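You operate a simulated robot arm through the tools that you are given. There is no shell and no other tool. Be economical: measure what you need, move in short steps, check, and stop when the job is done.

You run a simulated two-armed robot. Do the job below in one go: nothing can be reset, and whatever is moved stays where it is left.

JOB
Take the green hand towel from the top of the boot bench and lay it out flat on the top of the freezer.

It is judged by the outcome, as a careful person would: the job done as asked, and still so three seconds after it is handed in. It fails if anything else is knocked over, pushed out of place, dropped, spilled or broken. Flat cloth is picked up by pressing the open fingertips on it (5 to 10 N) and closing them slowly along it; thin cloth reads only 2 to 8 mm in the jaws.

ROBOT AND FRAMES
Two 6-joint arms with two-finger grippers on one trunk, on a base that drives. Base frame: it is fixed to the floor where the robot stands at the start and does not move with it; the origin is under the middle of the robot, x ahead of it, y to its left, z up; the surface under the hand at the start is at about z = 0.86. Units: m, rad, N and s.
The left shoulder is at the start at [0.03, 0.178, 0.988], the right one opposite. With the tool pointing down near the work surface each hand reaches from about 0.34 to 0.84 m from the robot's upright axis, wherever it stands, measured 20 degrees to its own side. Places, roughly: top of the freezer [0.5, 1, 0.9]. Payload 2.54 kg a hand.
The TCP of each hand is the grasp point between the finger pads, 0.03 m short of the fingertips. In the tool frame z runs along the fingers and y along their closing line. The gripper opens to 0.116 m. The gripper's body begins 0.095 m behind the TCP.
Orientation is that of the tool frame in the base frame, as [roll, pitch, yaw] about the fixed x, y, z axes, in that order (R = Rz(yaw) Ry(pitch) Rx(roll)). With the fingers straight down and closing along the base's y, the tool's x points along the base's -x, its y along +y and its z along -z.

CONTROLS
- The arms move only by the tool nudge_tool. It takes "left_rows", "right_rows" or both (then of equal length, played together; a hand with none holds still); each is a list that holds one entry, the list of rows, each a list of 7 numbers: the shift along the tool's x, y, z in m, then the turn, a rotation vector about the tool's x, y, z in rad, then the gripper command, from -1 (shut) to 1 (fully open), values between in proportion. In form: [[[tx, ty, tz, rx, ry, rz, gripper], ...]]. A call has 1 to 10 rows; each row shifts and turns the commanded pose from where the row before left it, along the tool's axes as they then stand. Each row takes 0.2 s and may step no farther than 0.05 m and 0.15 rad from the row before; otherwise, or with a gripper value out of range, the whole call is refused. Where a pose cannot be reached the arm comes as near as it can. A force on the tool above 40 N (or 10 N above the force at the start of the call, whichever is more), or a blocked arm, ends the call early, and 0.2 s more pass. Each finger travels about 0.153 m/s and halts on what it meets, pressing with about 34 N; the grip force reading is that of the motor and also rises with nothing between the fingers. The clock runs only during rows and for 0.2 s after the last one: add rows that do not move to give the fingers time. The reply holds the time, the measured pose of the TCP, the force on the tool along the base axes, the opening and the grip force, in the units named above and with some noise, with the torque about the TCP (base axes, N m) and any sound that the robot's microphone picked up.
- Cameras (640 x 400 px; columns grow to the right, rows downward): "scene" is now at [0.0297, 0.0379, 1.7076]; the picture's right is [0.60, -0.80, 0.00], its down [-0.67, -0.50, -0.54] and it looks along [0.44, 0.33, -0.84] (base axes); focal length 269 px, centre (320, 200). "left" rides on the left gripper at [0.069, 0.015, -0.122] in its tool frame; the picture's right is [-0.21, 0.98, 0.00], its down [-0.83, -0.18, -0.53] and it looks along [-0.52, -0.11, 0.85] (tool axes); focal length 251 px, centre (320, 200). "right" rides on the right gripper at [0.069, -0.015, -0.122] in its tool frame; the picture's right is [0.21, 0.98, 0.00], its down [-0.83, 0.18, -0.53] and it looks along [-0.52, 0.11, 0.85] (tool axes); focal length 251 px, centre (320, 200). There is no depth. A picture from a camera that has moved, and an enlarged one, comes with that camera's place and axes in the base frame and with its lens. The place of the scene camera against the robot may be out by one fixed shift of up to 0.012 m in any direction.
- grab_frame(camera): a new picture of that camera. No time passes.
- raise_lower(by): slides the trunk up (or, below 0, down) by that many m; the arms and the scene camera ride with it, the base frame stays. It gives what a move gives, with no picture.
- roll_base(legs): drives the robot by 1 to 6 legs, each [ahead, left, turn to the left] in m, m and rad, along the robot's own axes; the way and the turn of a leg run together, so that a leg with both is an arc; at most 1.5 m and 3.142 rad a leg. The arms and the cameras ride along, it lands a little off, and it stops where it bumps. It gives what a move gives.
- aim_head(pan, tilt): turns the head with the scene camera to pan (to the left, within 2.496 rad either way) and tilt (down, from -0.506 to 1.204), counted from straight ahead of the robot. It gives what a move gives.
- inspect(camera, box): a new picture of the part [left, top, right, bottom] of that camera's present view, enlarged. No time passes.
- sign_off(): hands the job in; it is judged then, once.

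Go step by step. Nothing tells you exact positions but the pictures and the camera data: compare them with the known pose of the tool, close in by small moves and look again before you grip or let go. The budget is 120 turns and 88 pictures, counting those below and the enlarged ones. Unless the task says otherwise, let go and move clear before handing in, and close with one line.

The tools are called as a command line: name --argument value ..., lists and objects as JSON in quotes. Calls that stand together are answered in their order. nudge_tool: Moves the arms, as the interface text tells. Its arguments: {"type":"object","properties":{"left_rows":{"type":"array","items":{"type":"array","items":{"type":"array","items":{"type":"number"}}}},"right_rows":{"type":"array","items":{"type":"array","items":{"type":"array","items":{"type":"number"}}}}},"required":[]} The other tools are called the same way: raise_lower (by) slides the trunk up or down; roll_base (legs) drives the base; aim_head (pan, tilt) turns the head that bears the scene camera; grab_frame (camera) takes a picture; inspect (camera, box) takes an enlarged picture of a part of a camera's view; sign_off () hands the job in.

At the start:

```text
time: 0.0
left_tool_pos: [0.346, 0.4761, 1.1028]
left_orientation: [-3.141, 0.001, -3.141]
left_ft_force: [0.0, -0.6, -0.1]
left_wrist_torque: [0.01, 0.02, -0.03]
left_finger_gap: 0.1159
left_gripper_force: 0.0
right_tool_pos: [0.5612, 0.0826, 1.1983]
right_orientation: [-3.14, 0.0, -3.141]
right_ft_force: [-0.7, 0.0, 0.2]
right_wrist_torque: [0.0, 0.02, 0.03]
right_finger_gap: 0.1161
right_gripper_force: 0.1
trunk travel left (down, up): [-0.2, 0.34]
robot x, y, heading: [-0.0012, 0.0014, 0.003]
head pan, tilt: [0.642, 0.995]
```

scene: 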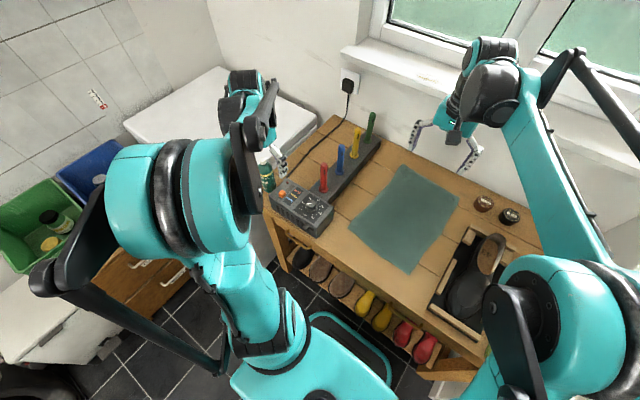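
right: 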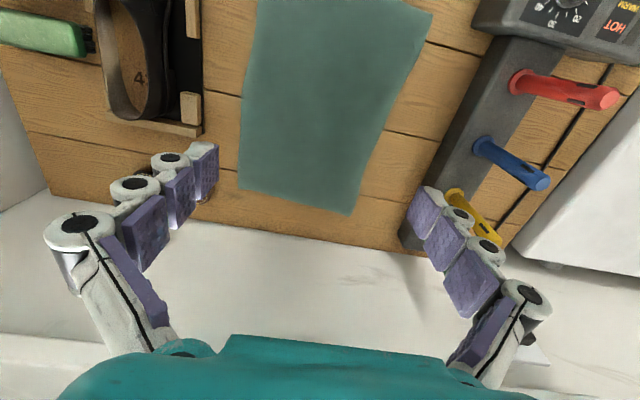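
left: 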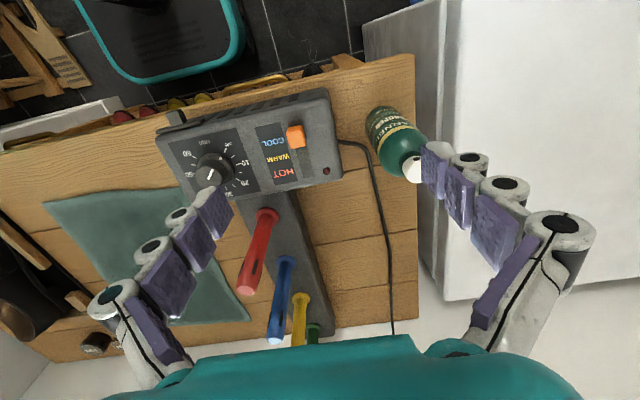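

I see the towel lying flat on the bench, about x 0.42–0.81 and y −0.04–0.21, with the freezer to the left past the timer and tool rack. I'll look towards the freezer and its surroundings before planning.

aim_head --pan 1.15 --tilt 0.8

grab_frame --camera "scene"

grab_frame --camera "left"

```text
time: 0.9
left_tool_pos: [0.3454, 0.4753, 1.1013]
left_orientation: [3.14, -0.001, -3.141]
left_ft_force: [0.9, -0.2, -0.3]
left_wrist_torque: [0.0, 0.0, -0.01]
left_finger_gap: 0.116
left_gripper_force: 0.0
right_tool_pos: [0.5619, 0.081, 1.198]
right_orientation: [3.141, 0.0, 3.141]
right_ft_force: [0.1, -0.5, -0.9]
right_wrist_torque: [0.03, 0.02, 0.02]
right_finger_gap: 0.1163
right_gripper_force: 0.1
trunk travel left (down, up): [-0.2, 0.34]
robot x, y, heading: [0.0011, 0.0047, 0.002]
head pan, tilt: [1.15, 0.799]
```

```text
84 pictures are left
camera scene: at [0.0067, 0.0695, 1.7223], right [0.91, -0.41, 0.0], down [-0.29, -0.65, -0.7], along [0.28, 0.64, -0.72], focal length 269 px, centre (320, 200)
```

scene: 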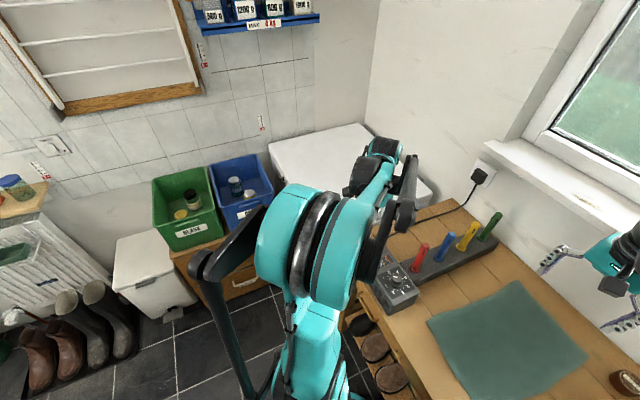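

```text
83 pictures are left
camera left: at [0.2761, 0.4919, 1.2248], right [0.21, 0.98, 0.0], down [0.83, -0.18, 0.53], along [0.52, -0.11, -0.85], focal length 251 px, centre (320, 200)
```

left: 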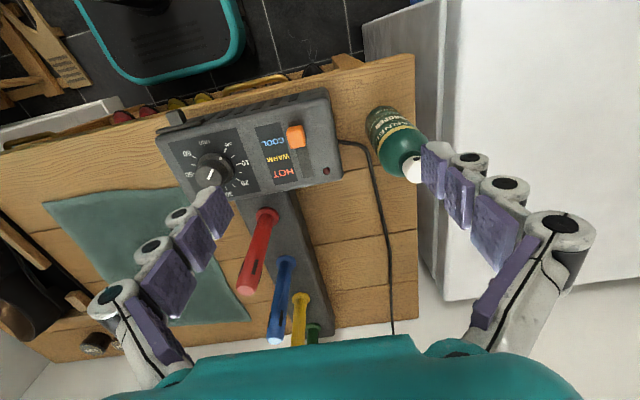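

The freezer top runs about x 0.25–0.78 and y 0.64–1.29. My plan is to pinch the towel's near edge at both corners, lift it, and slide the base left. I'll then lay it from the far side of the freezer towards me, starting by bringing both hands above the near corners.

nudge_tool --left_rows '[[[0, 0, -0.02, 0, 0, 0, -0.4], [-0.014, -0.036, 0, 0, 0, 0, -0.4], [-0.014, -0.036, 0, 0, 0, 0, -0.4], [-0.014, -0.036, 0, 0, 0, 0, -0.4], [-0.014, -0.036, 0, 0, 0, 0, -0.4], [-0.014, -0.036, 0, 0, 0, 0, -0.4], [-0.014, -0.036, 0, 0, 0, 0, -0.4], [-0.014, -0.036, 0, 0, 0, 0, -0.4], [-0.014, -0.036, 0, 0, 0, 0, -0.4], [0, 0, 0, 0, 0, 0, -0.4]]]' --right_rows '[[[0.01, -0.03, 0, 0, 0, 0, -0.4], [0.015, -0.03, 0.02, 0, 0, 0, -0.4], [0.015, -0.03, 0.02, 0, 0, 0, -0.4], [0.015, 0, 0.02, 0, 0, 0, -0.4], [0.015, 0, 0.02, 0, 0, 0, -0.4], [0.015, 0, 0.02, 0, 0, 0, -0.4], [0.015, 0, 0, 0, 0, 0, -0.4], [0, 0, 0, 0, 0, 0, -0.4], [0, 0, 0, 0, 0, 0, -0.4], [0, 0, 0, 0, 0, 0, -0.4]]]'

aim_head --pan 0.1 --tilt 1.1

grab_frame --camera "scene"

grab_frame --camera "left"

grab_frame --camera "right"

```text
time: 3.1
left_tool_pos: [0.4575, 0.1874, 1.1215]
left_orientation: [3.14, 0.0, -3.141]
left_ft_force: [0.3, -0.1, 0.4]
left_wrist_torque: [-0.04, 0.01, -0.02]
left_finger_gap: 0.0347
left_gripper_force: 0.1
right_tool_pos: [0.4614, -0.0082, 1.0973]
right_orientation: [-3.141, 0.002, 3.141]
right_ft_force: [-0.6, 0.8, 0.1]
right_wrist_torque: [-0.02, -0.02, 0.0]
right_finger_gap: 0.0348
right_gripper_force: 0.0
trunk travel left (down, up): [-0.2, 0.34]
robot x, y, heading: [-0.0016, 0.0008, -0.003]
head pan, tilt: [1.15, 0.799]
```

```text
time: 4.4
left_tool_pos: [0.4576, 0.188, 1.1223]
left_orientation: [-3.142, 0.0, -3.14]
left_ft_force: [0.1, 0.3, 0.3]
left_wrist_torque: [0.01, -0.01, 0.03]
left_finger_gap: 0.0348
left_gripper_force: 0.0
right_tool_pos: [0.4614, -0.009, 1.0971]
right_orientation: [3.14, 0.0, -3.141]
right_ft_force: [-0.7, -0.2, -0.4]
right_wrist_torque: [-0.01, -0.01, -0.03]
right_finger_gap: 0.0351
right_gripper_force: 0.1
trunk travel left (down, up): [-0.2, 0.34]
robot x, y, heading: [-0.0008, -0.0007, -0.004]
head pan, tilt: [0.099, 1.1]
```

```text
82 pictures are left
camera scene: at [0.0365, 0.0022, 1.7006], right [0.1, -0.99, 0.0], down [-0.89, -0.09, -0.45], along [0.45, 0.05, -0.89], focal length 269 px, centre (320, 200)
```

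scene: 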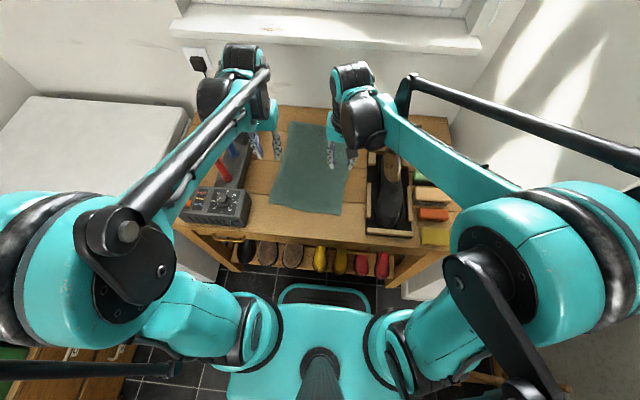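

```text
81 pictures are left
camera left: at [0.3886, 0.2033, 1.2437], right [0.21, 0.98, 0.0], down [0.83, -0.18, 0.53], along [0.52, -0.11, -0.85], focal length 251 px, centre (320, 200)
```

left: 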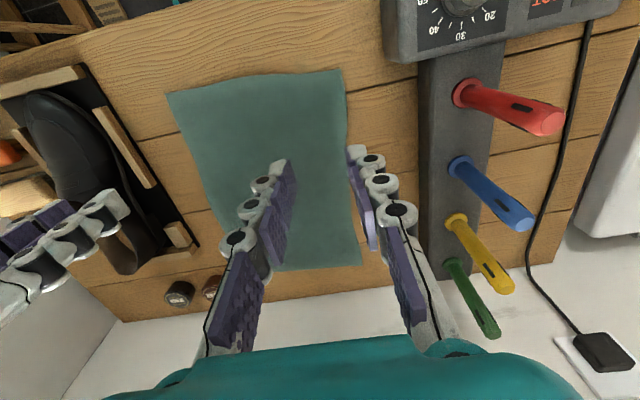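

```text
80 pictures are left
camera right: at [0.3927, -0.0252, 1.218], right [-0.21, 0.98, 0.0], down [0.83, 0.18, 0.53], along [0.52, 0.11, -0.85], focal length 251 px, centre (320, 200)
```

right: 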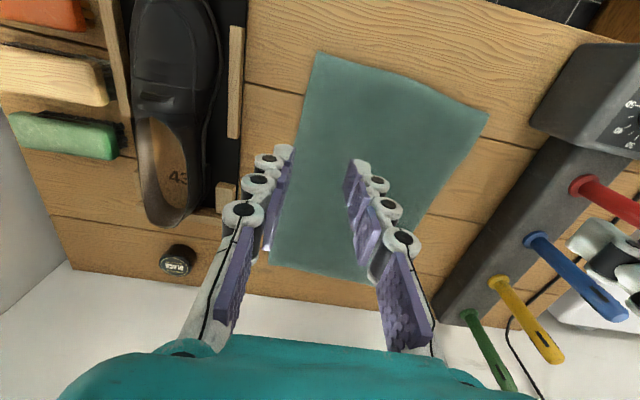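

Both wrist cameras agree on the near corners: C ≈ (0.405, −0.027) and D ≈ (0.424, 0.222). I'll bring the fingertips to just above the cloth, about 2 cm inside each corner.

nudge_tool --left_rows '[[[0.009, 0.004, 0.04, 0, 0, 0, -0.4], [0.009, 0.004, 0.04, 0, 0, 0, -0.4], [0, 0, 0.04, 0, 0, 0, -0.4], [0, 0, 0.04, 0, 0, 0, -0.4], [0, 0, 0.02, 0, 0, 0, -0.4], [0, 0, 0, 0, 0, 0, -0.4]]]' --right_rows '[[[0.012, 0.004, 0.03, 0, 0, 0, -0.4], [0.012, 0.004, 0.03, 0, 0, 0, -0.4], [0.012, 0.004, 0.03, 0, 0, 0, -0.4], [0, 0, 0.03, 0, 0, 0, -0.4], [0, 0, 0.034, 0, 0, 0, -0.4], [0, 0, 0, 0, 0, 0, -0.4]]]'

grab_frame --camera "left"

grab_frame --camera "right"

```text
time: 5.8
left_tool_pos: [0.4393, 0.1967, 0.944]
left_orientation: [3.141, 0.001, 3.14]
left_ft_force: [0.7, -0.8, -0.3]
left_wrist_torque: [-0.01, -0.03, 0.01]
left_finger_gap: 0.0348
left_gripper_force: 0.1
right_tool_pos: [0.4237, 0.0061, 0.9448]
right_orientation: [3.141, 0.001, 3.142]
right_ft_force: [0.2, 0.2, -0.3]
right_wrist_torque: [0.0, -0.03, 0.01]
right_finger_gap: 0.0348
right_gripper_force: 0.1
trunk travel left (down, up): [-0.2, 0.34]
robot x, y, heading: [0.0011, -0.0013, -0.002]
head pan, tilt: [0.099, 1.1]
```

```text
79 pictures are left
camera left: at [0.3704, 0.2124, 1.0662], right [0.21, 0.98, 0.0], down [0.83, -0.18, 0.53], along [0.52, -0.11, -0.85], focal length 251 px, centre (320, 200)
```

left: 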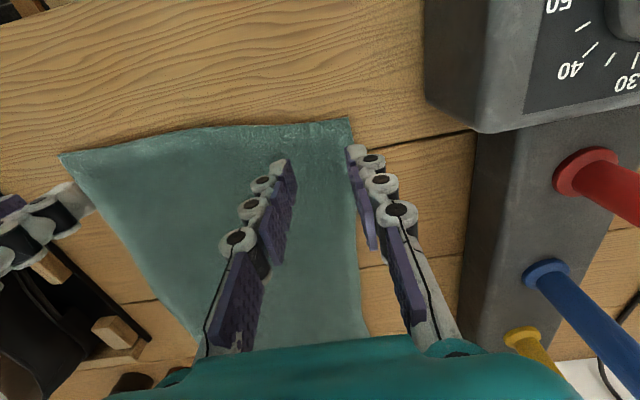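

```text
78 pictures are left
camera right: at [0.3547, -0.0114, 1.0663], right [-0.21, 0.98, 0.0], down [0.83, 0.18, 0.53], along [0.52, 0.11, -0.85], focal length 251 px, centre (320, 200)
```

right: 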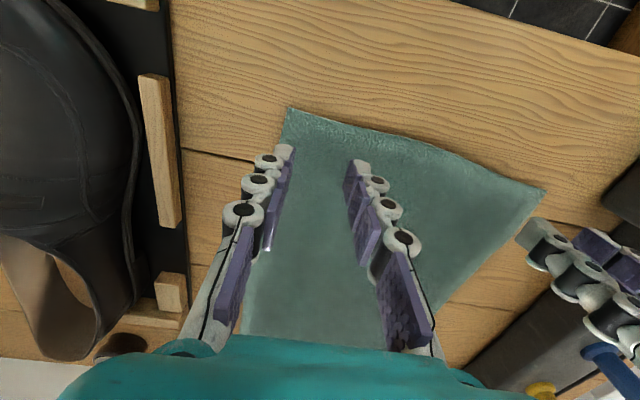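

The fingertips sit just inside both corners. I'll lower them to contact in small steps and watch the force.

nudge_tool --left_rows '[[[-0.004, -0.003, 0.02, 0, 0, 0, -0.4], [0, 0, 0.02, 0, 0, 0, -0.4], [0, 0, 0.008, 0, 0, 0, -0.4], [0, 0, 0.003, 0, 0, 0, -0.4], [0, 0, 0, 0, 0, 0, -0.4]]]' --right_rows '[[[-0.004, 0.001, 0.02, 0, 0, 0, -0.4], [0, 0, 0.02, 0, 0, 0, -0.4], [0, 0, 0.008, 0, 0, 0, -0.4], [0, 0, 0.003, 0, 0, 0, -0.4], [0, 0, 0, 0, 0, 0, -0.4]]]'

```text
time: 7.0
left_tool_pos: [0.4414, 0.1912, 0.8923]
left_orientation: [-3.141, 0.0, 3.141]
left_ft_force: [1.0, -1.4, 9.5]
left_wrist_torque: [-0.01, -0.05, 0.0]
left_finger_gap: 0.0352
left_gripper_force: 0.1
right_tool_pos: [0.4279, 0.004, 0.8949]
right_orientation: [-3.141, 0.0, -3.14]
right_ft_force: [0.1, 0.9, 2.4]
right_wrist_torque: [0.01, -0.07, -0.02]
right_finger_gap: 0.0348
right_gripper_force: 0.0
trunk travel left (down, up): [-0.2, 0.34]
robot x, y, heading: [-0.0028, -0.0009, 0.005]
head pan, tilt: [0.099, 1.1]
```

Both hands are in contact. I'll trim the right down slightly and close both slowly along the cloth.

nudge_tool --left_rows '[[[0, 0, -0.0003, 0, 0, 0, -0.4], [0, 0, 0, 0, 0, 0, -0.5], [0, 0, 0, 0, 0, 0, -0.6], [0, 0, 0, 0, 0, 0, -0.7], [0, 0, 0, 0, 0, 0, -0.8], [0, 0, 0, 0, 0, 0, -0.9], [0, 0, 0, 0, 0, 0, -1], [0, 0, 0, 0, 0, 0, -1], [0, 0, 0, 0, 0, 0, -1]]]' --right_rows '[[[0, 0, 0.0017, 0, 0, 0, -0.4], [0, 0, 0, 0, 0, 0, -0.5], [0, 0, 0, 0, 0, 0, -0.6], [0, 0, 0, 0, 0, 0, -0.7], [0, 0, 0, 0, 0, 0, -0.8], [0, 0, 0, 0, 0, 0, -0.9], [0, 0, 0, 0, 0, 0, -1], [0, 0, 0, 0, 0, 0, -1], [0, 0, 0, 0, 0, 0, -1]]]'

grab_frame --camera "left"

grab_frame --camera "right"

```text
time: 9.0
left_tool_pos: [0.4423, 0.1926, 0.8927]
left_orientation: [3.141, 0.0, 3.139]
left_ft_force: [1.2, -0.5, 0.2]
left_wrist_torque: [0.03, 0.0, 0.01]
left_finger_gap: 0.0
left_gripper_force: 28.4
right_tool_pos: [0.4294, 0.0069, 0.8918]
right_orientation: [-3.141, 0.0, 3.141]
right_ft_force: [-0.7, -0.3, 2.6]
right_wrist_torque: [0.0, 0.01, 0.02]
right_finger_gap: 0.0047
right_gripper_force: 33.4
trunk travel left (down, up): [-0.2, 0.34]
robot x, y, heading: [0.0008, 0.0038, -0.002]
head pan, tilt: [0.099, 1.1]
```

```text
77 pictures are left
camera left: at [0.3737, 0.2081, 1.015], right [0.21, 0.98, 0.0], down [0.83, -0.18, 0.53], along [0.52, -0.11, -0.85], focal length 251 px, centre (320, 200)
```

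left: 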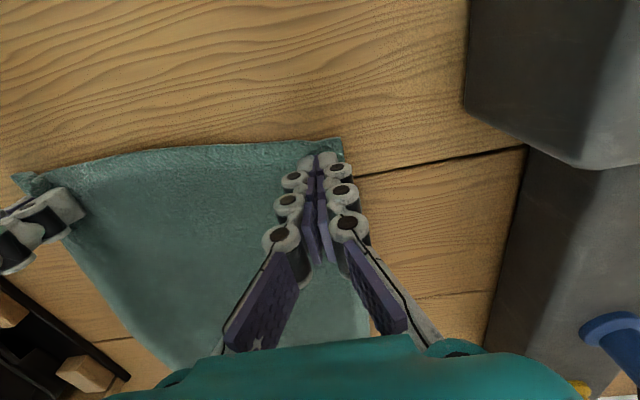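

```text
76 pictures are left
camera right: at [0.3602, -0.0108, 1.0128], right [-0.21, 0.98, 0.0], down [0.83, 0.18, 0.53], along [0.52, 0.11, -0.85], focal length 251 px, centre (320, 200)
```

right: 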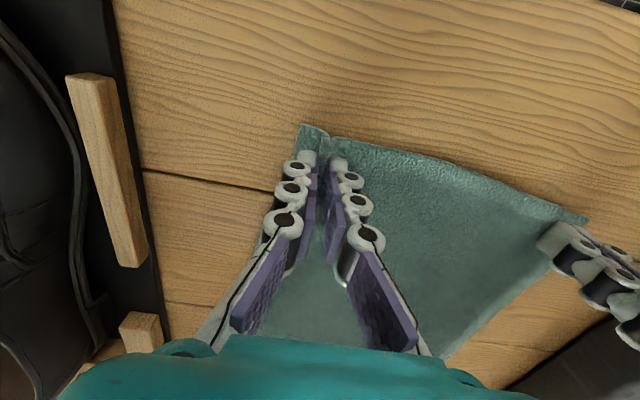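

The right hand holds cloth (4.7 mm) but the left slipped off (0 mm). I'll reopen the left, move it slightly inward, and press again.

nudge_tool --left_rows '[[[0, 0, -0.008, 0, 0, 0, -1], [0, -0.003, 0, 0, 0, 0, -0.3], [0, 0, 0, 0, 0, 0, -0.3], [0, 0, 0.006, 0, 0, 0, -0.3], [0, 0, 0.0027, 0, 0, 0, -0.3], [0, 0, 0, 0, 0, 0, -0.3]]]'

```text
time: 10.4
left_tool_pos: [0.4422, 0.189, 0.8928]
left_orientation: [3.141, 0.0, -3.141]
left_ft_force: [0.6, -0.6, 12.9]
left_wrist_torque: [-0.27, -0.03, 0.02]
left_finger_gap: 0.0387
left_gripper_force: 0.0
right_tool_pos: [0.4287, 0.006, 0.8914]
right_orientation: [3.141, 0.0, -3.141]
right_ft_force: [0.8, 0.6, 1.5]
right_wrist_torque: [0.04, -0.02, 0.01]
right_finger_gap: 0.0047
right_gripper_force: 33.4
trunk travel left (down, up): [-0.2, 0.34]
robot x, y, heading: [-0.0044, -0.0002, -0.002]
head pan, tilt: [0.099, 1.1]
```

inspect --camera "left" --box '[220, 100, 440, 240]'

```text
2.86 times, centred on (330, 170) of left
camera zoom: at [0.3731, 0.2051, 1.0139], right [0.21, 0.98, 0.0], down [0.83, -0.18, 0.53], along [0.52, -0.12, -0.85], focal length 718 px, centre (291, 286)
```

zoom: 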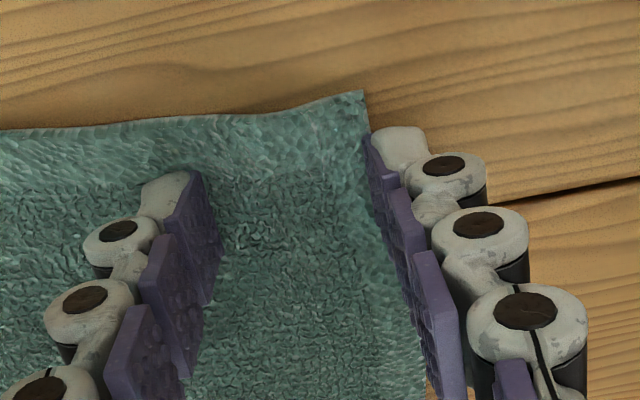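

The outer finger is just off the cloth's edge. I'll move the left hand 1.5 cm inward and press again.

nudge_tool --left_rows '[[[0, 0, -0.008, 0, 0, 0, -0.4], [0, -0.014, 0, 0, 0, 0, -0.4], [0, 0, 0, 0, 0, 0, -0.4], [0, 0, 0.006, 0, 0, 0, -0.4], [0, 0, 0.0022, 0, 0, 0, -0.4], [0, 0, 0, 0, 0, 0, -0.4]]]'

inspect --camera "left" --box '[220, 100, 440, 240]'

```text
time: 11.8
left_tool_pos: [0.4413, 0.1771, 0.8924]
left_orientation: [-3.141, 0.0, -3.141]
left_ft_force: [-0.1, 0.9, 10.8]
left_wrist_torque: [0.07, 0.01, -0.01]
left_finger_gap: 0.0358
left_gripper_force: 0.3
right_tool_pos: [0.4274, 0.0056, 0.8918]
right_orientation: [3.141, 0.0, -3.141]
right_ft_force: [0.2, 0.0, 1.0]
right_wrist_torque: [0.03, 0.01, -0.02]
right_finger_gap: 0.0044
right_gripper_force: 33.7
trunk travel left (down, up): [-0.2, 0.34]
robot x, y, heading: [-0.0036, -0.0005, -0.001]
head pan, tilt: [0.099, 1.1]
```

```text
2.86 times, centred on (330, 170) of left
camera zoom: at [0.3726, 0.1924, 1.0145], right [0.21, 0.98, 0.0], down [0.83, -0.18, 0.53], along [0.52, -0.11, -0.85], focal length 718 px, centre (291, 286)
```

zoom: 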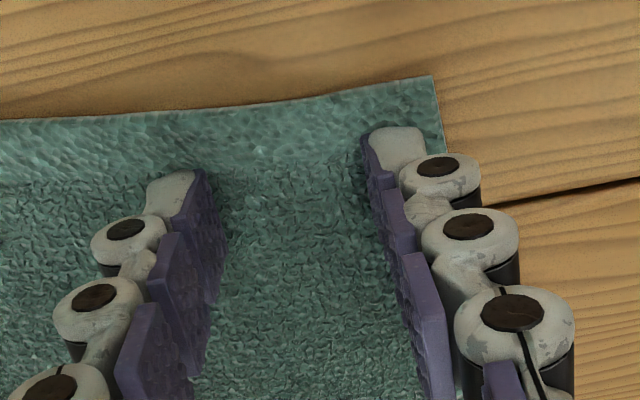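

Both left fingers are now on the cloth and pressing evenly at about 11 N. I'll close slowly.

nudge_tool --left_rows '[[[0, 0, -0.0003, 0, 0, 0, -0.46], [0, 0, 0, 0, 0, 0, -0.52], [0, 0, 0, 0, 0, 0, -0.58], [0, 0, 0, 0, 0, 0, -0.66], [0, 0, 0, 0, 0, 0, -0.74], [0, 0, 0, 0, 0, 0, -0.82], [0, 0, 0, 0, 0, 0, -0.9], [0, 0, 0, 0, 0, 0, -1], [0, 0, 0, 0, 0, 0, -1], [0, 0, 0, 0, 0, 0, -1]]]'

inspect --camera "left" --box '[220, 100, 440, 240]'

```text
time: 14.0
left_tool_pos: [0.4422, 0.1766, 0.8917]
left_orientation: [3.141, 0.0, -3.141]
left_ft_force: [1.1, 1.8, 8.5]
left_wrist_torque: [0.13, -0.02, -0.02]
left_finger_gap: 0.0029
left_gripper_force: 32.4
right_tool_pos: [0.4286, 0.0064, 0.8925]
right_orientation: [3.14, 0.001, -3.141]
right_ft_force: [0.8, -0.1, 1.5]
right_wrist_torque: [0.03, -0.01, 0.02]
right_finger_gap: 0.0046
right_gripper_force: 33.8
trunk travel left (down, up): [-0.2, 0.34]
robot x, y, heading: [-0.0016, -0.0003, 0.003]
head pan, tilt: [0.099, 1.1]
```

```text
2.86 times, centred on (330, 170) of left
camera zoom: at [0.3735, 0.1923, 1.0139], right [0.21, 0.98, 0.0], down [0.83, -0.18, 0.53], along [0.52, -0.11, -0.85], focal length 718 px, centre (291, 286)
```

zoom: 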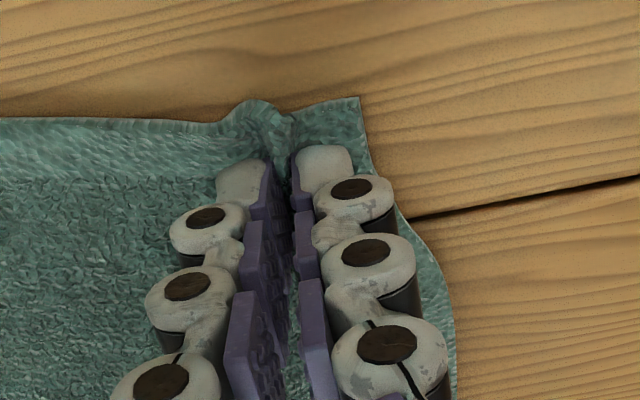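

Both hands now hold the cloth (2.9 and 4.6 mm). I'll lift, moving slightly forward so the cloth peels up rather than drags.

nudge_tool --left_rows '[[[0, 0, -0.01, 0, 0, 0, -1], [0, 0, -0.02, 0, 0, 0, -1], [-0.01, 0, -0.02, 0, 0, 0, -1], [-0.01, 0, -0.025, 0, 0, 0, -1], [-0.01, 0, -0.025, 0, 0, 0, -1], [-0.01, 0, -0.025, 0, 0, 0, -1], [-0.01, 0, -0.025, 0, 0, 0, -1], [-0.01, 0, -0.025, 0, 0, 0, -1], [-0.01, 0, -0.025, 0, 0, 0, -1], [0, 0, 0, 0, 0, 0, -1]]]' --right_rows '[[[0, 0, -0.01, 0, 0, 0, -1], [0, 0, -0.02, 0, 0, 0, -1], [-0.01, 0, -0.02, 0, 0, 0, -1], [-0.01, 0, -0.025, 0, 0, 0, -1], [-0.01, 0, -0.025, 0, 0, 0, -1], [-0.01, 0, -0.025, 0, 0, 0, -1], [-0.01, 0, -0.025, 0, 0, 0, -1], [-0.01, 0, -0.025, 0, 0, 0, -1], [-0.01, 0, -0.025, 0, 0, 0, -1], [0, 0, 0, 0, 0, 0, -1]]]'

grab_frame --camera "scene"

```text
time: 16.2
left_tool_pos: [0.5136, 0.1777, 1.0919]
left_orientation: [3.141, -0.001, 3.141]
left_ft_force: [0.4, -0.5, -0.6]
left_wrist_torque: [-0.01, 0.04, -0.01]
left_finger_gap: 0.0034
left_gripper_force: 34.8
right_tool_pos: [0.4979, 0.0069, 1.0915]
right_orientation: [3.142, 0.0, 3.14]
right_ft_force: [-0.2, -0.4, -0.8]
right_wrist_torque: [0.03, 0.03, -0.02]
right_finger_gap: 0.0046
right_gripper_force: 33.1
trunk travel left (down, up): [-0.2, 0.34]
robot x, y, heading: [0.0004, 0.0007, -0.001]
head pan, tilt: [0.099, 1.1]
```

```text
72 pictures are left
camera scene: at [0.0365, 0.0023, 1.7006], right [0.1, -1.0, 0.0], down [-0.89, -0.09, -0.45], along [0.45, 0.04, -0.89], focal length 269 px, centre (320, 200)
```

scene: 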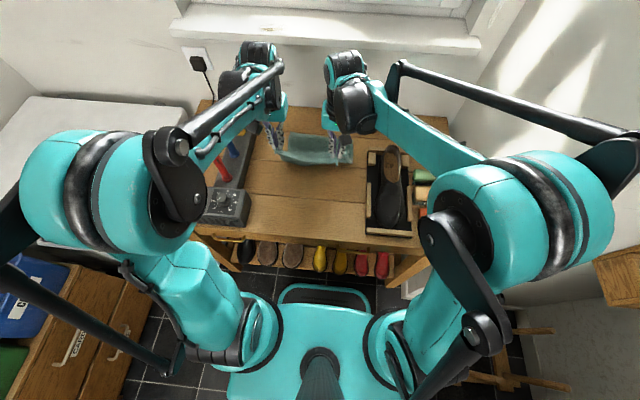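

The towel is lifted with both grips holding. Next I'll raise the trunk so its bottom clears the rack handles (about z 1.04), then look at the freezer and the floor space.

raise_lower --by 0.3

aim_head --pan 0.9 --tilt 1.0

grab_frame --camera "scene"

grab_frame --camera "left"

```text
time: 19.2
left_tool_pos: [0.5128, 0.1764, 1.3913]
left_orientation: [-3.14, 0.001, -3.141]
left_ft_force: [-0.6, 0.6, -0.3]
left_wrist_torque: [-0.02, 0.0, 0.02]
left_finger_gap: 0.0023
left_gripper_force: 32.3
right_tool_pos: [0.4981, 0.0066, 1.3928]
right_orientation: [3.142, 0.002, 3.141]
right_ft_force: [-0.2, 0.1, 0.1]
right_wrist_torque: [0.04, 0.01, -0.05]
right_finger_gap: 0.0046
right_gripper_force: 33.0
trunk travel left (down, up): [-0.5, 0.04]
robot x, y, heading: [-0.0007, 0.0009, -0.005]
head pan, tilt: [0.099, 1.1]
```

```text
time: 20.4
left_tool_pos: [0.514, 0.1767, 1.3932]
left_orientation: [-3.139, 0.0, 3.141]
left_ft_force: [0.3, 0.1, -1.1]
left_wrist_torque: [0.03, 0.04, 0.01]
left_finger_gap: 0.0025
left_gripper_force: 32.0
right_tool_pos: [0.4985, 0.0068, 1.3919]
right_orientation: [3.141, 0.0, -3.141]
right_ft_force: [0.3, 1.3, -0.5]
right_wrist_torque: [0.02, 0.0, -0.01]
right_finger_gap: 0.0048
right_gripper_force: 33.2
trunk travel left (down, up): [-0.5, 0.04]
robot x, y, heading: [0.0015, -0.0008, -0.002]
head pan, tilt: [0.901, 1.0]
```

```text
71 pictures are left
camera scene: at [0.0172, 0.0504, 2.0072], right [0.78, -0.62, 0.0], down [-0.52, -0.66, -0.54], along [0.34, 0.42, -0.84], focal length 269 px, centre (320, 200)
```

scene: 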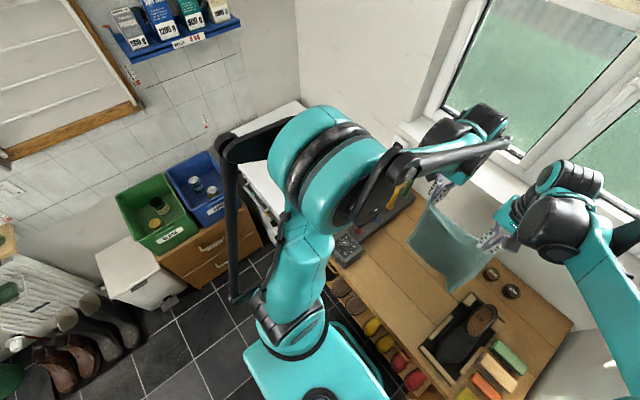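

```text
70 pictures are left
camera left: at [0.4444, 0.193, 1.5139], right [0.21, 0.98, 0.0], down [0.83, -0.18, 0.53], along [0.52, -0.11, -0.85], focal length 251 px, centre (320, 200)
```

left: 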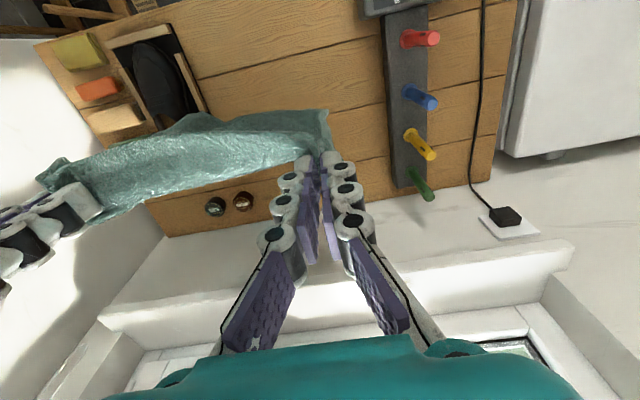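

The cabinet front is farther back than I thought (about y 0.95), so I can slide left until I face the freezer with heading 0. First I'll raise the hands another 0.1 m so the cloth clears the handles and bottle, then back off a little and slide left.

nudge_tool --left_rows '[[[0.01, 0, -0.025, 0, 0, 0, -1], [0.01, 0, -0.025, 0, 0, 0, -1], [0.01, 0, -0.025, 0, 0, 0, -1], [0.01, 0, -0.025, 0, 0, 0, -1], [0.0, 0, -0.02, 0, 0, 0, -1], [0, 0, 0, 0, 0, 0, -1]]]' --right_rows '[[[0.005, 0, -0.025, 0, 0, 0, -1], [0.005, 0, -0.025, 0, 0, 0, -1], [0.005, 0, -0.025, 0, 0, 0, -1], [0.005, 0, -0.025, 0, 0, 0, -1], [0.005, 0, -0.02, 0, 0, 0, -1], [0, 0, 0, 0, 0, 0, -1]]]'

roll_base --legs '[[-0.08, 0, 0]]'

grab_frame --camera "scene"

grab_frame --camera "right"

```text
time: 21.8
left_tool_pos: [0.4738, 0.1749, 1.5116]
left_orientation: [3.141, 0.001, 3.141]
left_ft_force: [0.0, -0.3, 0.6]
left_wrist_torque: [-0.06, 0.04, -0.04]
left_finger_gap: 0.0021
left_gripper_force: 31.5
right_tool_pos: [0.4729, 0.0093, 1.5118]
right_orientation: [3.141, 0.0, -3.141]
right_ft_force: [-0.5, -0.2, 0.3]
right_wrist_torque: [0.04, 0.0, -0.04]
right_finger_gap: 0.0046
right_gripper_force: 33.5
trunk travel left (down, up): [-0.5, 0.04]
robot x, y, heading: [0.0, 0.0025, -0.001]
head pan, tilt: [0.901, 1.0]
```

```text
time: 22.8
left_tool_pos: [0.3976, 0.174, 1.51]
left_orientation: [3.14, -0.002, 3.139]
left_ft_force: [0.5, -1.1, -0.9]
left_wrist_torque: [-0.05, 0.02, 0.0]
left_finger_gap: 0.0022
left_gripper_force: 31.8
right_tool_pos: [0.396, 0.0074, 1.5104]
right_orientation: [3.141, -0.001, 3.14]
right_ft_force: [0.2, 0.1, -0.2]
right_wrist_torque: [0.02, 0.03, 0.02]
right_finger_gap: 0.0047
right_gripper_force: 33.8
trunk travel left (down, up): [-0.5, 0.04]
robot x, y, heading: [-0.0796, -0.0012, -0.002]
head pan, tilt: [0.901, 1.0]
```

```text
69 pictures are left
camera scene: at [-0.058, 0.0506, 2.0071], right [0.78, -0.62, 0.0], down [-0.53, -0.66, -0.54], along [0.34, 0.42, -0.84], focal length 269 px, centre (320, 200)
```

scene: 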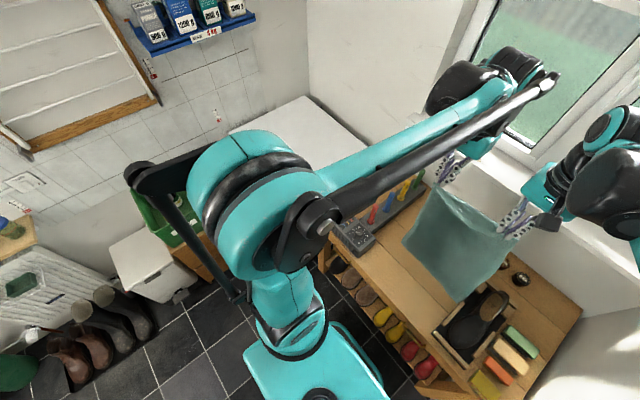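

```text
68 pictures are left
camera right: at [0.3277, -0.0095, 1.6317], right [-0.21, 0.98, 0.0], down [0.83, 0.18, 0.53], along [0.52, 0.11, -0.85], focal length 251 px, centre (320, 200)
```

right: 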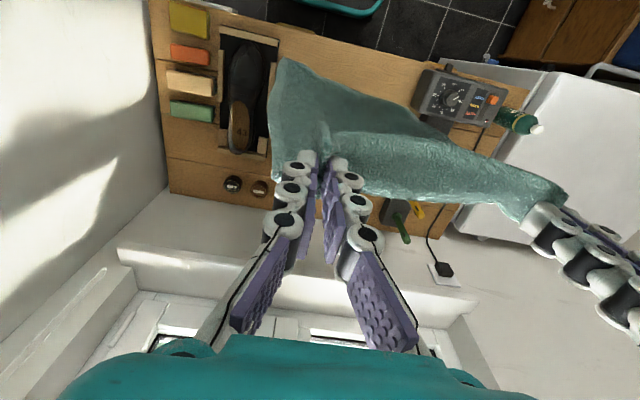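

The towel hangs straight and clear. I'll slide left in stages and check the elbow's clearance from the wall shelf.

roll_base --legs '[[0, 0.45, 0]]'

grab_frame --camera "scene"

grab_frame --camera "right"

```text
time: 25.5
left_tool_pos: [0.3984, 0.6157, 1.5114]
left_orientation: [3.14, 0.0, 3.131]
left_ft_force: [-0.3, 0.3, 1.2]
left_wrist_torque: [-0.03, 0.0, 0.01]
left_finger_gap: 0.0021
left_gripper_force: 31.8
right_tool_pos: [0.3961, 0.4507, 1.5107]
right_orientation: [3.141, -0.001, 3.134]
right_ft_force: [0.1, 0.2, -0.3]
right_wrist_torque: [-0.01, 0.0, -0.04]
right_finger_gap: 0.0045
right_gripper_force: 33.8
trunk travel left (down, up): [-0.5, 0.04]
robot x, y, heading: [-0.0725, 0.4471, -0.009]
head pan, tilt: [0.901, 1.0]
```

```text
67 pictures are left
camera scene: at [-0.059, 0.496, 2.0072], right [0.78, -0.63, 0.0], down [-0.53, -0.65, -0.54], along [0.34, 0.42, -0.84], focal length 269 px, centre (320, 200)
```

scene: 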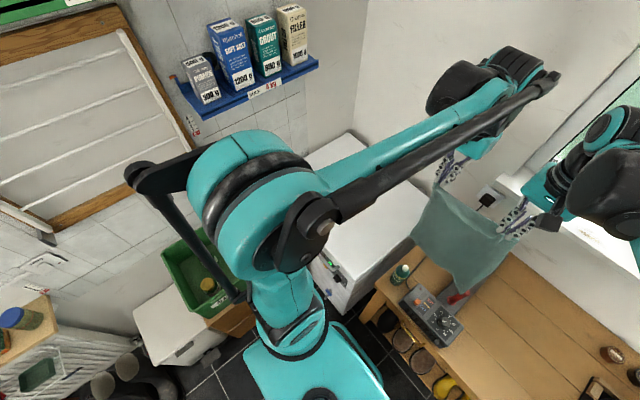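

```text
66 pictures are left
camera right: at [0.3271, 0.4336, 1.6325], right [-0.21, 0.98, 0.0], down [0.83, 0.17, 0.53], along [0.52, 0.11, -0.85], focal length 251 px, centre (320, 200)
```

right: 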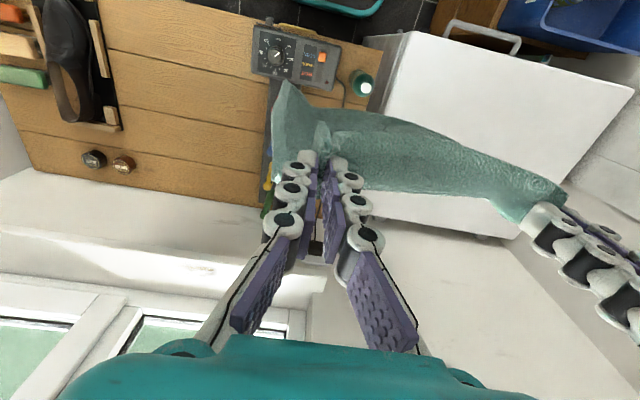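

There's ample clearance on the left. I'll slide another 0.2 m to bring the towel over the freezer.

roll_base --legs '[[0.01, 0.2, 0.009]]'

aim_head --pan 0.3 --tilt 1.0

grab_frame --camera "scene"

grab_frame --camera "right"

```text
time: 26.8
left_tool_pos: [0.4054, 0.72, 1.5095]
left_orientation: [-3.135, -0.001, 3.115]
left_ft_force: [0.6, 1.8, -0.7]
left_wrist_torque: [-0.21, 0.01, 0.0]
left_finger_gap: 0.0025
left_gripper_force: 32.2
right_tool_pos: [0.3995, 0.5532, 1.5099]
right_orientation: [-3.134, -0.002, 3.116]
right_ft_force: [0.4, 2.6, -0.5]
right_wrist_torque: [-0.15, 0.04, -0.01]
right_finger_gap: 0.0045
right_gripper_force: 33.7
trunk travel left (down, up): [-0.5, 0.04]
robot x, y, heading: [-0.0751, 0.5523, -0.023]
head pan, tilt: [0.901, 1.0]
stopped in leg 1: the robot was blocked; the commanded pose is now the measured one
```

```text
time: 27.8
left_tool_pos: [0.4024, 0.7085, 1.5109]
left_orientation: [3.139, 0.001, 3.114]
left_ft_force: [0.3, -0.6, 0.1]
left_wrist_torque: [0.0, 0.05, 0.03]
left_finger_gap: 0.0025
left_gripper_force: 32.1
right_tool_pos: [0.3959, 0.5424, 1.5112]
right_orientation: [3.141, 0.001, 3.117]
right_ft_force: [0.2, 0.3, -0.7]
right_wrist_torque: [0.01, 0.02, -0.02]
right_finger_gap: 0.0045
right_gripper_force: 32.9
trunk travel left (down, up): [-0.5, 0.04]
robot x, y, heading: [-0.0776, 0.5433, -0.023]
head pan, tilt: [0.3, 1.0]
```

```text
65 pictures are left
camera scene: at [-0.0357, 0.5616, 2.0072], right [0.27, -0.96, 0.0], down [-0.81, -0.23, -0.54], along [0.52, 0.15, -0.84], focal length 269 px, centre (320, 200)
```

scene: 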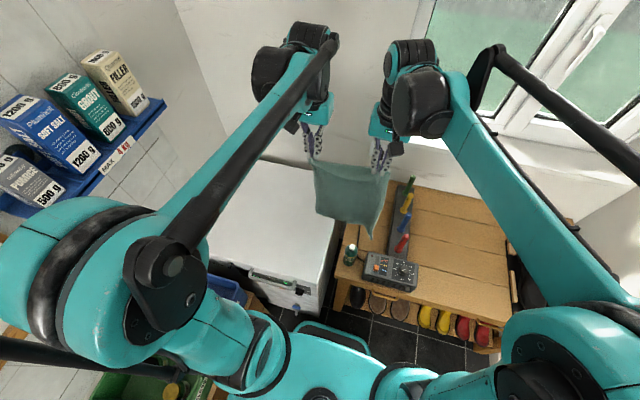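

```text
64 pictures are left
camera right: at [0.3269, 0.5266, 1.6324], right [-0.19, 0.98, 0.0], down [0.83, 0.16, 0.53], along [0.52, 0.1, -0.85], focal length 251 px, centre (320, 200)
```

right: 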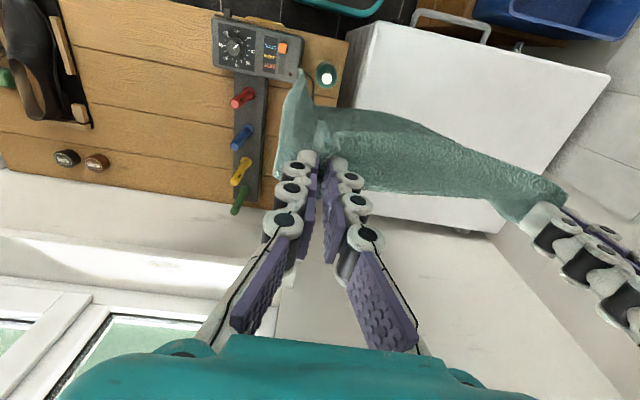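

Something blocked the base on the left at y ≈ 0.55. I'll back off slightly and see what was touched.

roll_base --legs '[[0, -0.02, 0]]'

aim_head --pan 1.5 --tilt 1.0

grab_frame --camera "scene"

```text
time: 28.6
left_tool_pos: [0.4021, 0.6967, 1.51]
left_orientation: [-3.136, 0.0, 3.115]
left_ft_force: [0.3, 1.6, -0.7]
left_wrist_torque: [-0.14, -0.03, 0.02]
left_finger_gap: 0.0027
left_gripper_force: 31.6
right_tool_pos: [0.3961, 0.5304, 1.5116]
right_orientation: [-3.136, 0.001, 3.116]
right_ft_force: [0.2, 1.7, -0.1]
right_wrist_torque: [-0.11, 0.02, -0.01]
right_finger_gap: 0.0044
right_gripper_force: 32.8
trunk travel left (down, up): [-0.5, 0.04]
robot x, y, heading: [-0.077, 0.5296, -0.026]
head pan, tilt: [0.3, 1.0]
```

```text
time: 30.0
left_tool_pos: [0.4012, 0.6895, 1.5111]
left_orientation: [3.14, 0.0, 3.114]
left_ft_force: [-0.5, 0.1, 0.7]
left_wrist_torque: [-0.02, 0.0, 0.02]
left_finger_gap: 0.0024
left_gripper_force: 31.4
right_tool_pos: [0.3959, 0.5223, 1.5121]
right_orientation: [3.141, 0.001, 3.117]
right_ft_force: [-0.1, 0.7, -0.8]
right_wrist_torque: [0.01, 0.0, -0.01]
right_finger_gap: 0.0042
right_gripper_force: 33.2
trunk travel left (down, up): [-0.5, 0.04]
robot x, y, heading: [-0.0806, 0.5292, -0.024]
head pan, tilt: [1.499, 1.0]
```

```text
63 pictures are left
camera scene: at [-0.0968, 0.593, 2.0073], right [1.0, -0.1, 0.0], down [-0.08, -0.84, -0.54], along [0.05, 0.54, -0.84], focal length 269 px, centre (320, 200)
```

scene: 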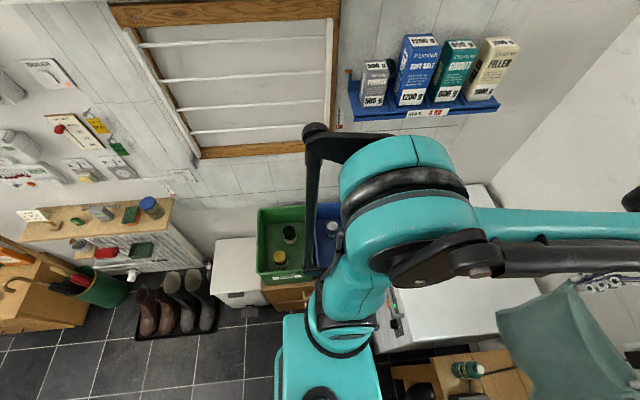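

The base just met the cabinet front, and nothing has shifted. I'll stay here, move both hands 0.2 m left over the freezer, and tilt the fingers forward for more reach.

nudge_tool --left_rows '[[[0, 0.034, 0, 0, -0.1, 0, -1], [0, 0.034, 0, 0, -0.1, 0, -1], [0, 0.034, 0, 0, -0.1, 0, -1], [0, 0.034, 0, 0, -0.1, 0, -1], [0, 0.034, 0, 0, -0.1, 0, -1], [0, 0.034, 0, 0, -0.1, 0, -1], [0, 0, 0, 0, 0, 0, -1]]]' --right_rows '[[[0, 0.034, 0, 0, -0.1, 0, -1], [0, 0.034, 0, 0, -0.1, 0, -1], [0, 0.034, 0, 0, -0.1, 0, -1], [0, 0.034, 0, 0, -0.1, 0, -1], [0, 0.034, 0, 0, -0.1, 0, -1], [0, 0.034, 0, 0, -0.1, 0, -1], [0, 0, 0, 0, 0, 0, -1]]]'

aim_head --pan 0.5 --tilt 0.85

grab_frame --camera "scene"

```text
time: 31.6
left_tool_pos: [0.4052, 0.8942, 1.5095]
left_orientation: [3.141, 0.602, 3.116]
left_ft_force: [-0.2, 0.4, -1.1]
left_wrist_torque: [0.0, 0.03, 0.04]
left_finger_gap: 0.0021
left_gripper_force: 31.4
right_tool_pos: [0.4012, 0.726, 1.5119]
right_orientation: [3.141, 0.603, 3.115]
right_ft_force: [0.2, 0.0, -0.1]
right_wrist_torque: [0.05, 0.01, -0.02]
right_finger_gap: 0.0048
right_gripper_force: 33.1
trunk travel left (down, up): [-0.5, 0.04]
robot x, y, heading: [-0.0775, 0.5281, -0.028]
head pan, tilt: [1.499, 1.0]
```

```text
time: 32.9
left_tool_pos: [0.4054, 0.8961, 1.5071]
left_orientation: [3.141, 0.6, 3.115]
left_ft_force: [0.0, -0.4, 0.3]
left_wrist_torque: [-0.03, -0.03, 0.0]
left_finger_gap: 0.0025
left_gripper_force: 31.8
right_tool_pos: [0.4, 0.7274, 1.5119]
right_orientation: [-3.141, 0.601, 3.116]
right_ft_force: [0.0, 0.4, -0.1]
right_wrist_torque: [0.02, 0.0, 0.02]
right_finger_gap: 0.0043
right_gripper_force: 33.5
trunk travel left (down, up): [-0.5, 0.04]
robot x, y, heading: [-0.0762, 0.5276, -0.028]
head pan, tilt: [0.499, 0.85]
```

```text
62 pictures are left
camera scene: at [-0.0341, 0.5603, 2.0183], right [0.46, -0.89, 0.0], down [-0.67, -0.34, -0.66], along [0.59, 0.3, -0.75], focal length 269 px, centre (320, 200)
```

scene: 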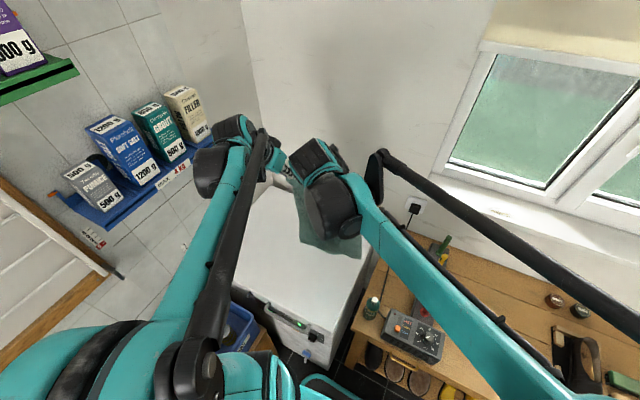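

Clearance to the shelf looks fine. I'll move the towel forward over the freezer and down until its bottom edge is just above the surface.

nudge_tool --left_rows '[[[-0.0139, 0.001, 0.0398, 0, 0, 0, -1], [-0.0139, 0.001, 0.0398, 0, 0, 0, -1], [-0.0139, 0.001, 0.0398, 0, 0, 0, -1], [-0.0139, 0.001, 0.0398, 0, 0, 0, -1], [-0.0139, 0.001, 0.0398, 0, 0, 0, -1], [-0.0139, 0.001, 0.0398, 0, 0, 0, -1], [-0.0139, 0.001, 0.0398, 0, 0, 0, -1], [-0.0139, 0.001, 0.0398, 0, 0, 0, -1], [0, 0, 0, 0, 0, 0, -1]]]' --right_rows '[[[-0.0139, 0.001, 0.0398, 0, 0, 0, -1], [-0.0139, 0.001, 0.0398, 0, 0, 0, -1], [-0.0139, 0.001, 0.0398, 0, 0, 0, -1], [-0.0139, 0.001, 0.0398, 0, 0, 0, -1], [-0.0139, 0.001, 0.0398, 0, 0, 0, -1], [-0.0139, 0.001, 0.0398, 0, 0, 0, -1], [-0.0139, 0.001, 0.0398, 0, 0, 0, -1], [-0.0139, 0.001, 0.0398, 0, 0, 0, -1], [0, 0, 0, 0, 0, 0, -1]]]'

grab_frame --camera "scene"

grab_frame --camera "right"

grab_frame --camera "left"

```text
time: 34.9
left_tool_pos: [0.6791, 0.8954, 1.3131]
left_orientation: [3.14, 0.603, 3.115]
left_ft_force: [0.0, 0.3, 0.1]
left_wrist_torque: [-0.04, 0.01, -0.01]
left_finger_gap: 0.0026
left_gripper_force: 31.4
right_tool_pos: [0.6718, 0.7251, 1.3169]
right_orientation: [-3.141, 0.601, 3.115]
right_ft_force: [-1.2, -0.8, 0.5]
right_wrist_torque: [0.01, 0.0, -0.01]
right_finger_gap: 0.0045
right_gripper_force: 33.6
trunk travel left (down, up): [-0.5, 0.04]
robot x, y, heading: [-0.0777, 0.5297, -0.024]
head pan, tilt: [0.499, 0.85]
```

```text
61 pictures are left
camera scene: at [-0.0374, 0.5601, 2.0185], right [0.46, -0.89, 0.0], down [-0.67, -0.34, -0.66], along [0.59, 0.3, -0.75], focal length 269 px, centre (320, 200)
```

scene: 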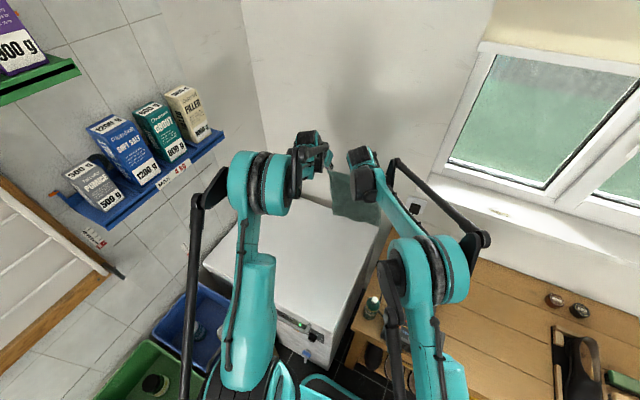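

```text
60 pictures are left
camera right: at [0.5461, 0.7127, 1.3767], right [-0.15, 0.98, -0.12], down [0.38, 0.17, 0.91], along [0.91, 0.09, -0.4], focal length 251 px, centre (320, 200)
```

right: 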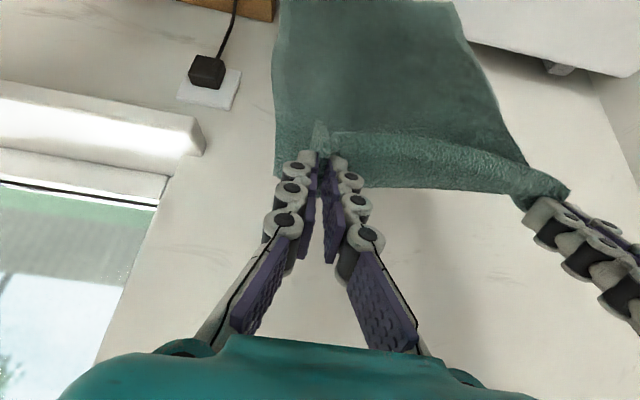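

```text
59 pictures are left
camera left: at [0.5532, 0.9154, 1.374], right [0.2, 0.97, 0.12], down [0.37, -0.19, 0.91], along [0.91, -0.14, -0.4], focal length 251 px, centre (320, 200)
```

left: 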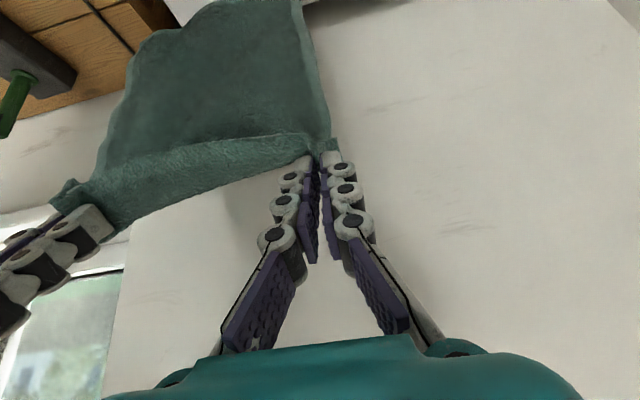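

The reach is fine and the freezer is deep enough. I'll zoom in on the cloth's bottom edge before lowering.

inspect --camera "scene" --box '[230, 120, 470, 270]'

```text
2.67 times, centred on (350, 195) of scene
camera zoom: at [-0.0374, 0.5601, 2.0185], right [0.46, -0.89, 0.0], down [-0.67, -0.34, -0.66], along [0.59, 0.3, -0.75], focal length 718 px, centre (240, 213)
```

zoom: 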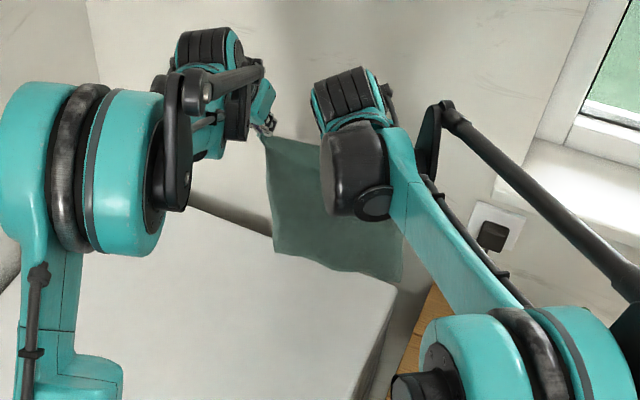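

The far edge of the freezer is at x ≈ 0.81, so there is room. I'll lower a little more until the bottom edge touches.

nudge_tool --left_rows '[[[0.0049, 0, 0.0189, 0, 0, 0, -1], [0.0049, 0, 0.0189, 0, 0, 0, -1], [0.0049, 0, 0.0189, 0, 0, 0, -1], [0, 0, 0, 0, 0, 0, -1]]]' --right_rows '[[[0.0049, 0, 0.0189, 0, 0, 0, -1], [0.0049, 0, 0.0189, 0, 0, 0, -1], [0.0049, 0, 0.0189, 0, 0, 0, -1], [0, 0, 0, 0, 0, 0, -1]]]'

inspect --camera "scene" --box '[230, 120, 470, 270]'

```text
time: 35.9
left_tool_pos: [0.6992, 0.8948, 1.2577]
left_orientation: [3.14, 0.601, 3.117]
left_ft_force: [0.9, 1.4, 0.3]
left_wrist_torque: [-0.05, 0.02, -0.01]
left_finger_gap: 0.0023
left_gripper_force: 31.4
right_tool_pos: [0.6946, 0.7281, 1.2579]
right_orientation: [-3.141, 0.602, 3.115]
right_ft_force: [1.2, 0.3, -0.3]
right_wrist_torque: [0.0, 0.0, -0.02]
right_finger_gap: 0.0045
right_gripper_force: 32.9
trunk travel left (down, up): [-0.5, 0.04]
robot x, y, heading: [-0.0757, 0.5287, -0.024]
head pan, tilt: [0.499, 0.85]
```

```text
2.67 times, centred on (350, 195) of scene
camera zoom: at [-0.0341, 0.5605, 2.0184], right [0.46, -0.89, 0.0], down [-0.67, -0.34, -0.66], along [0.59, 0.3, -0.75], focal length 718 px, centre (240, 213)
```

zoom: 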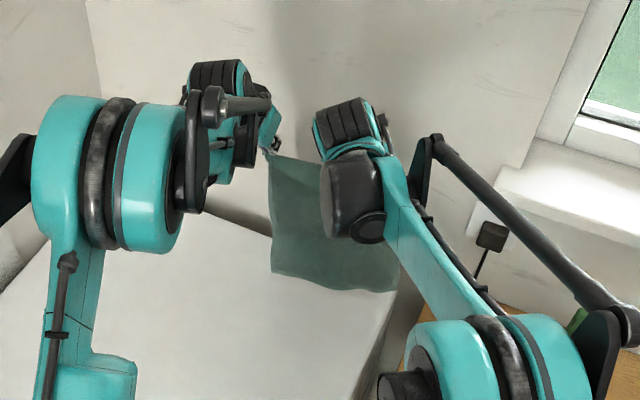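

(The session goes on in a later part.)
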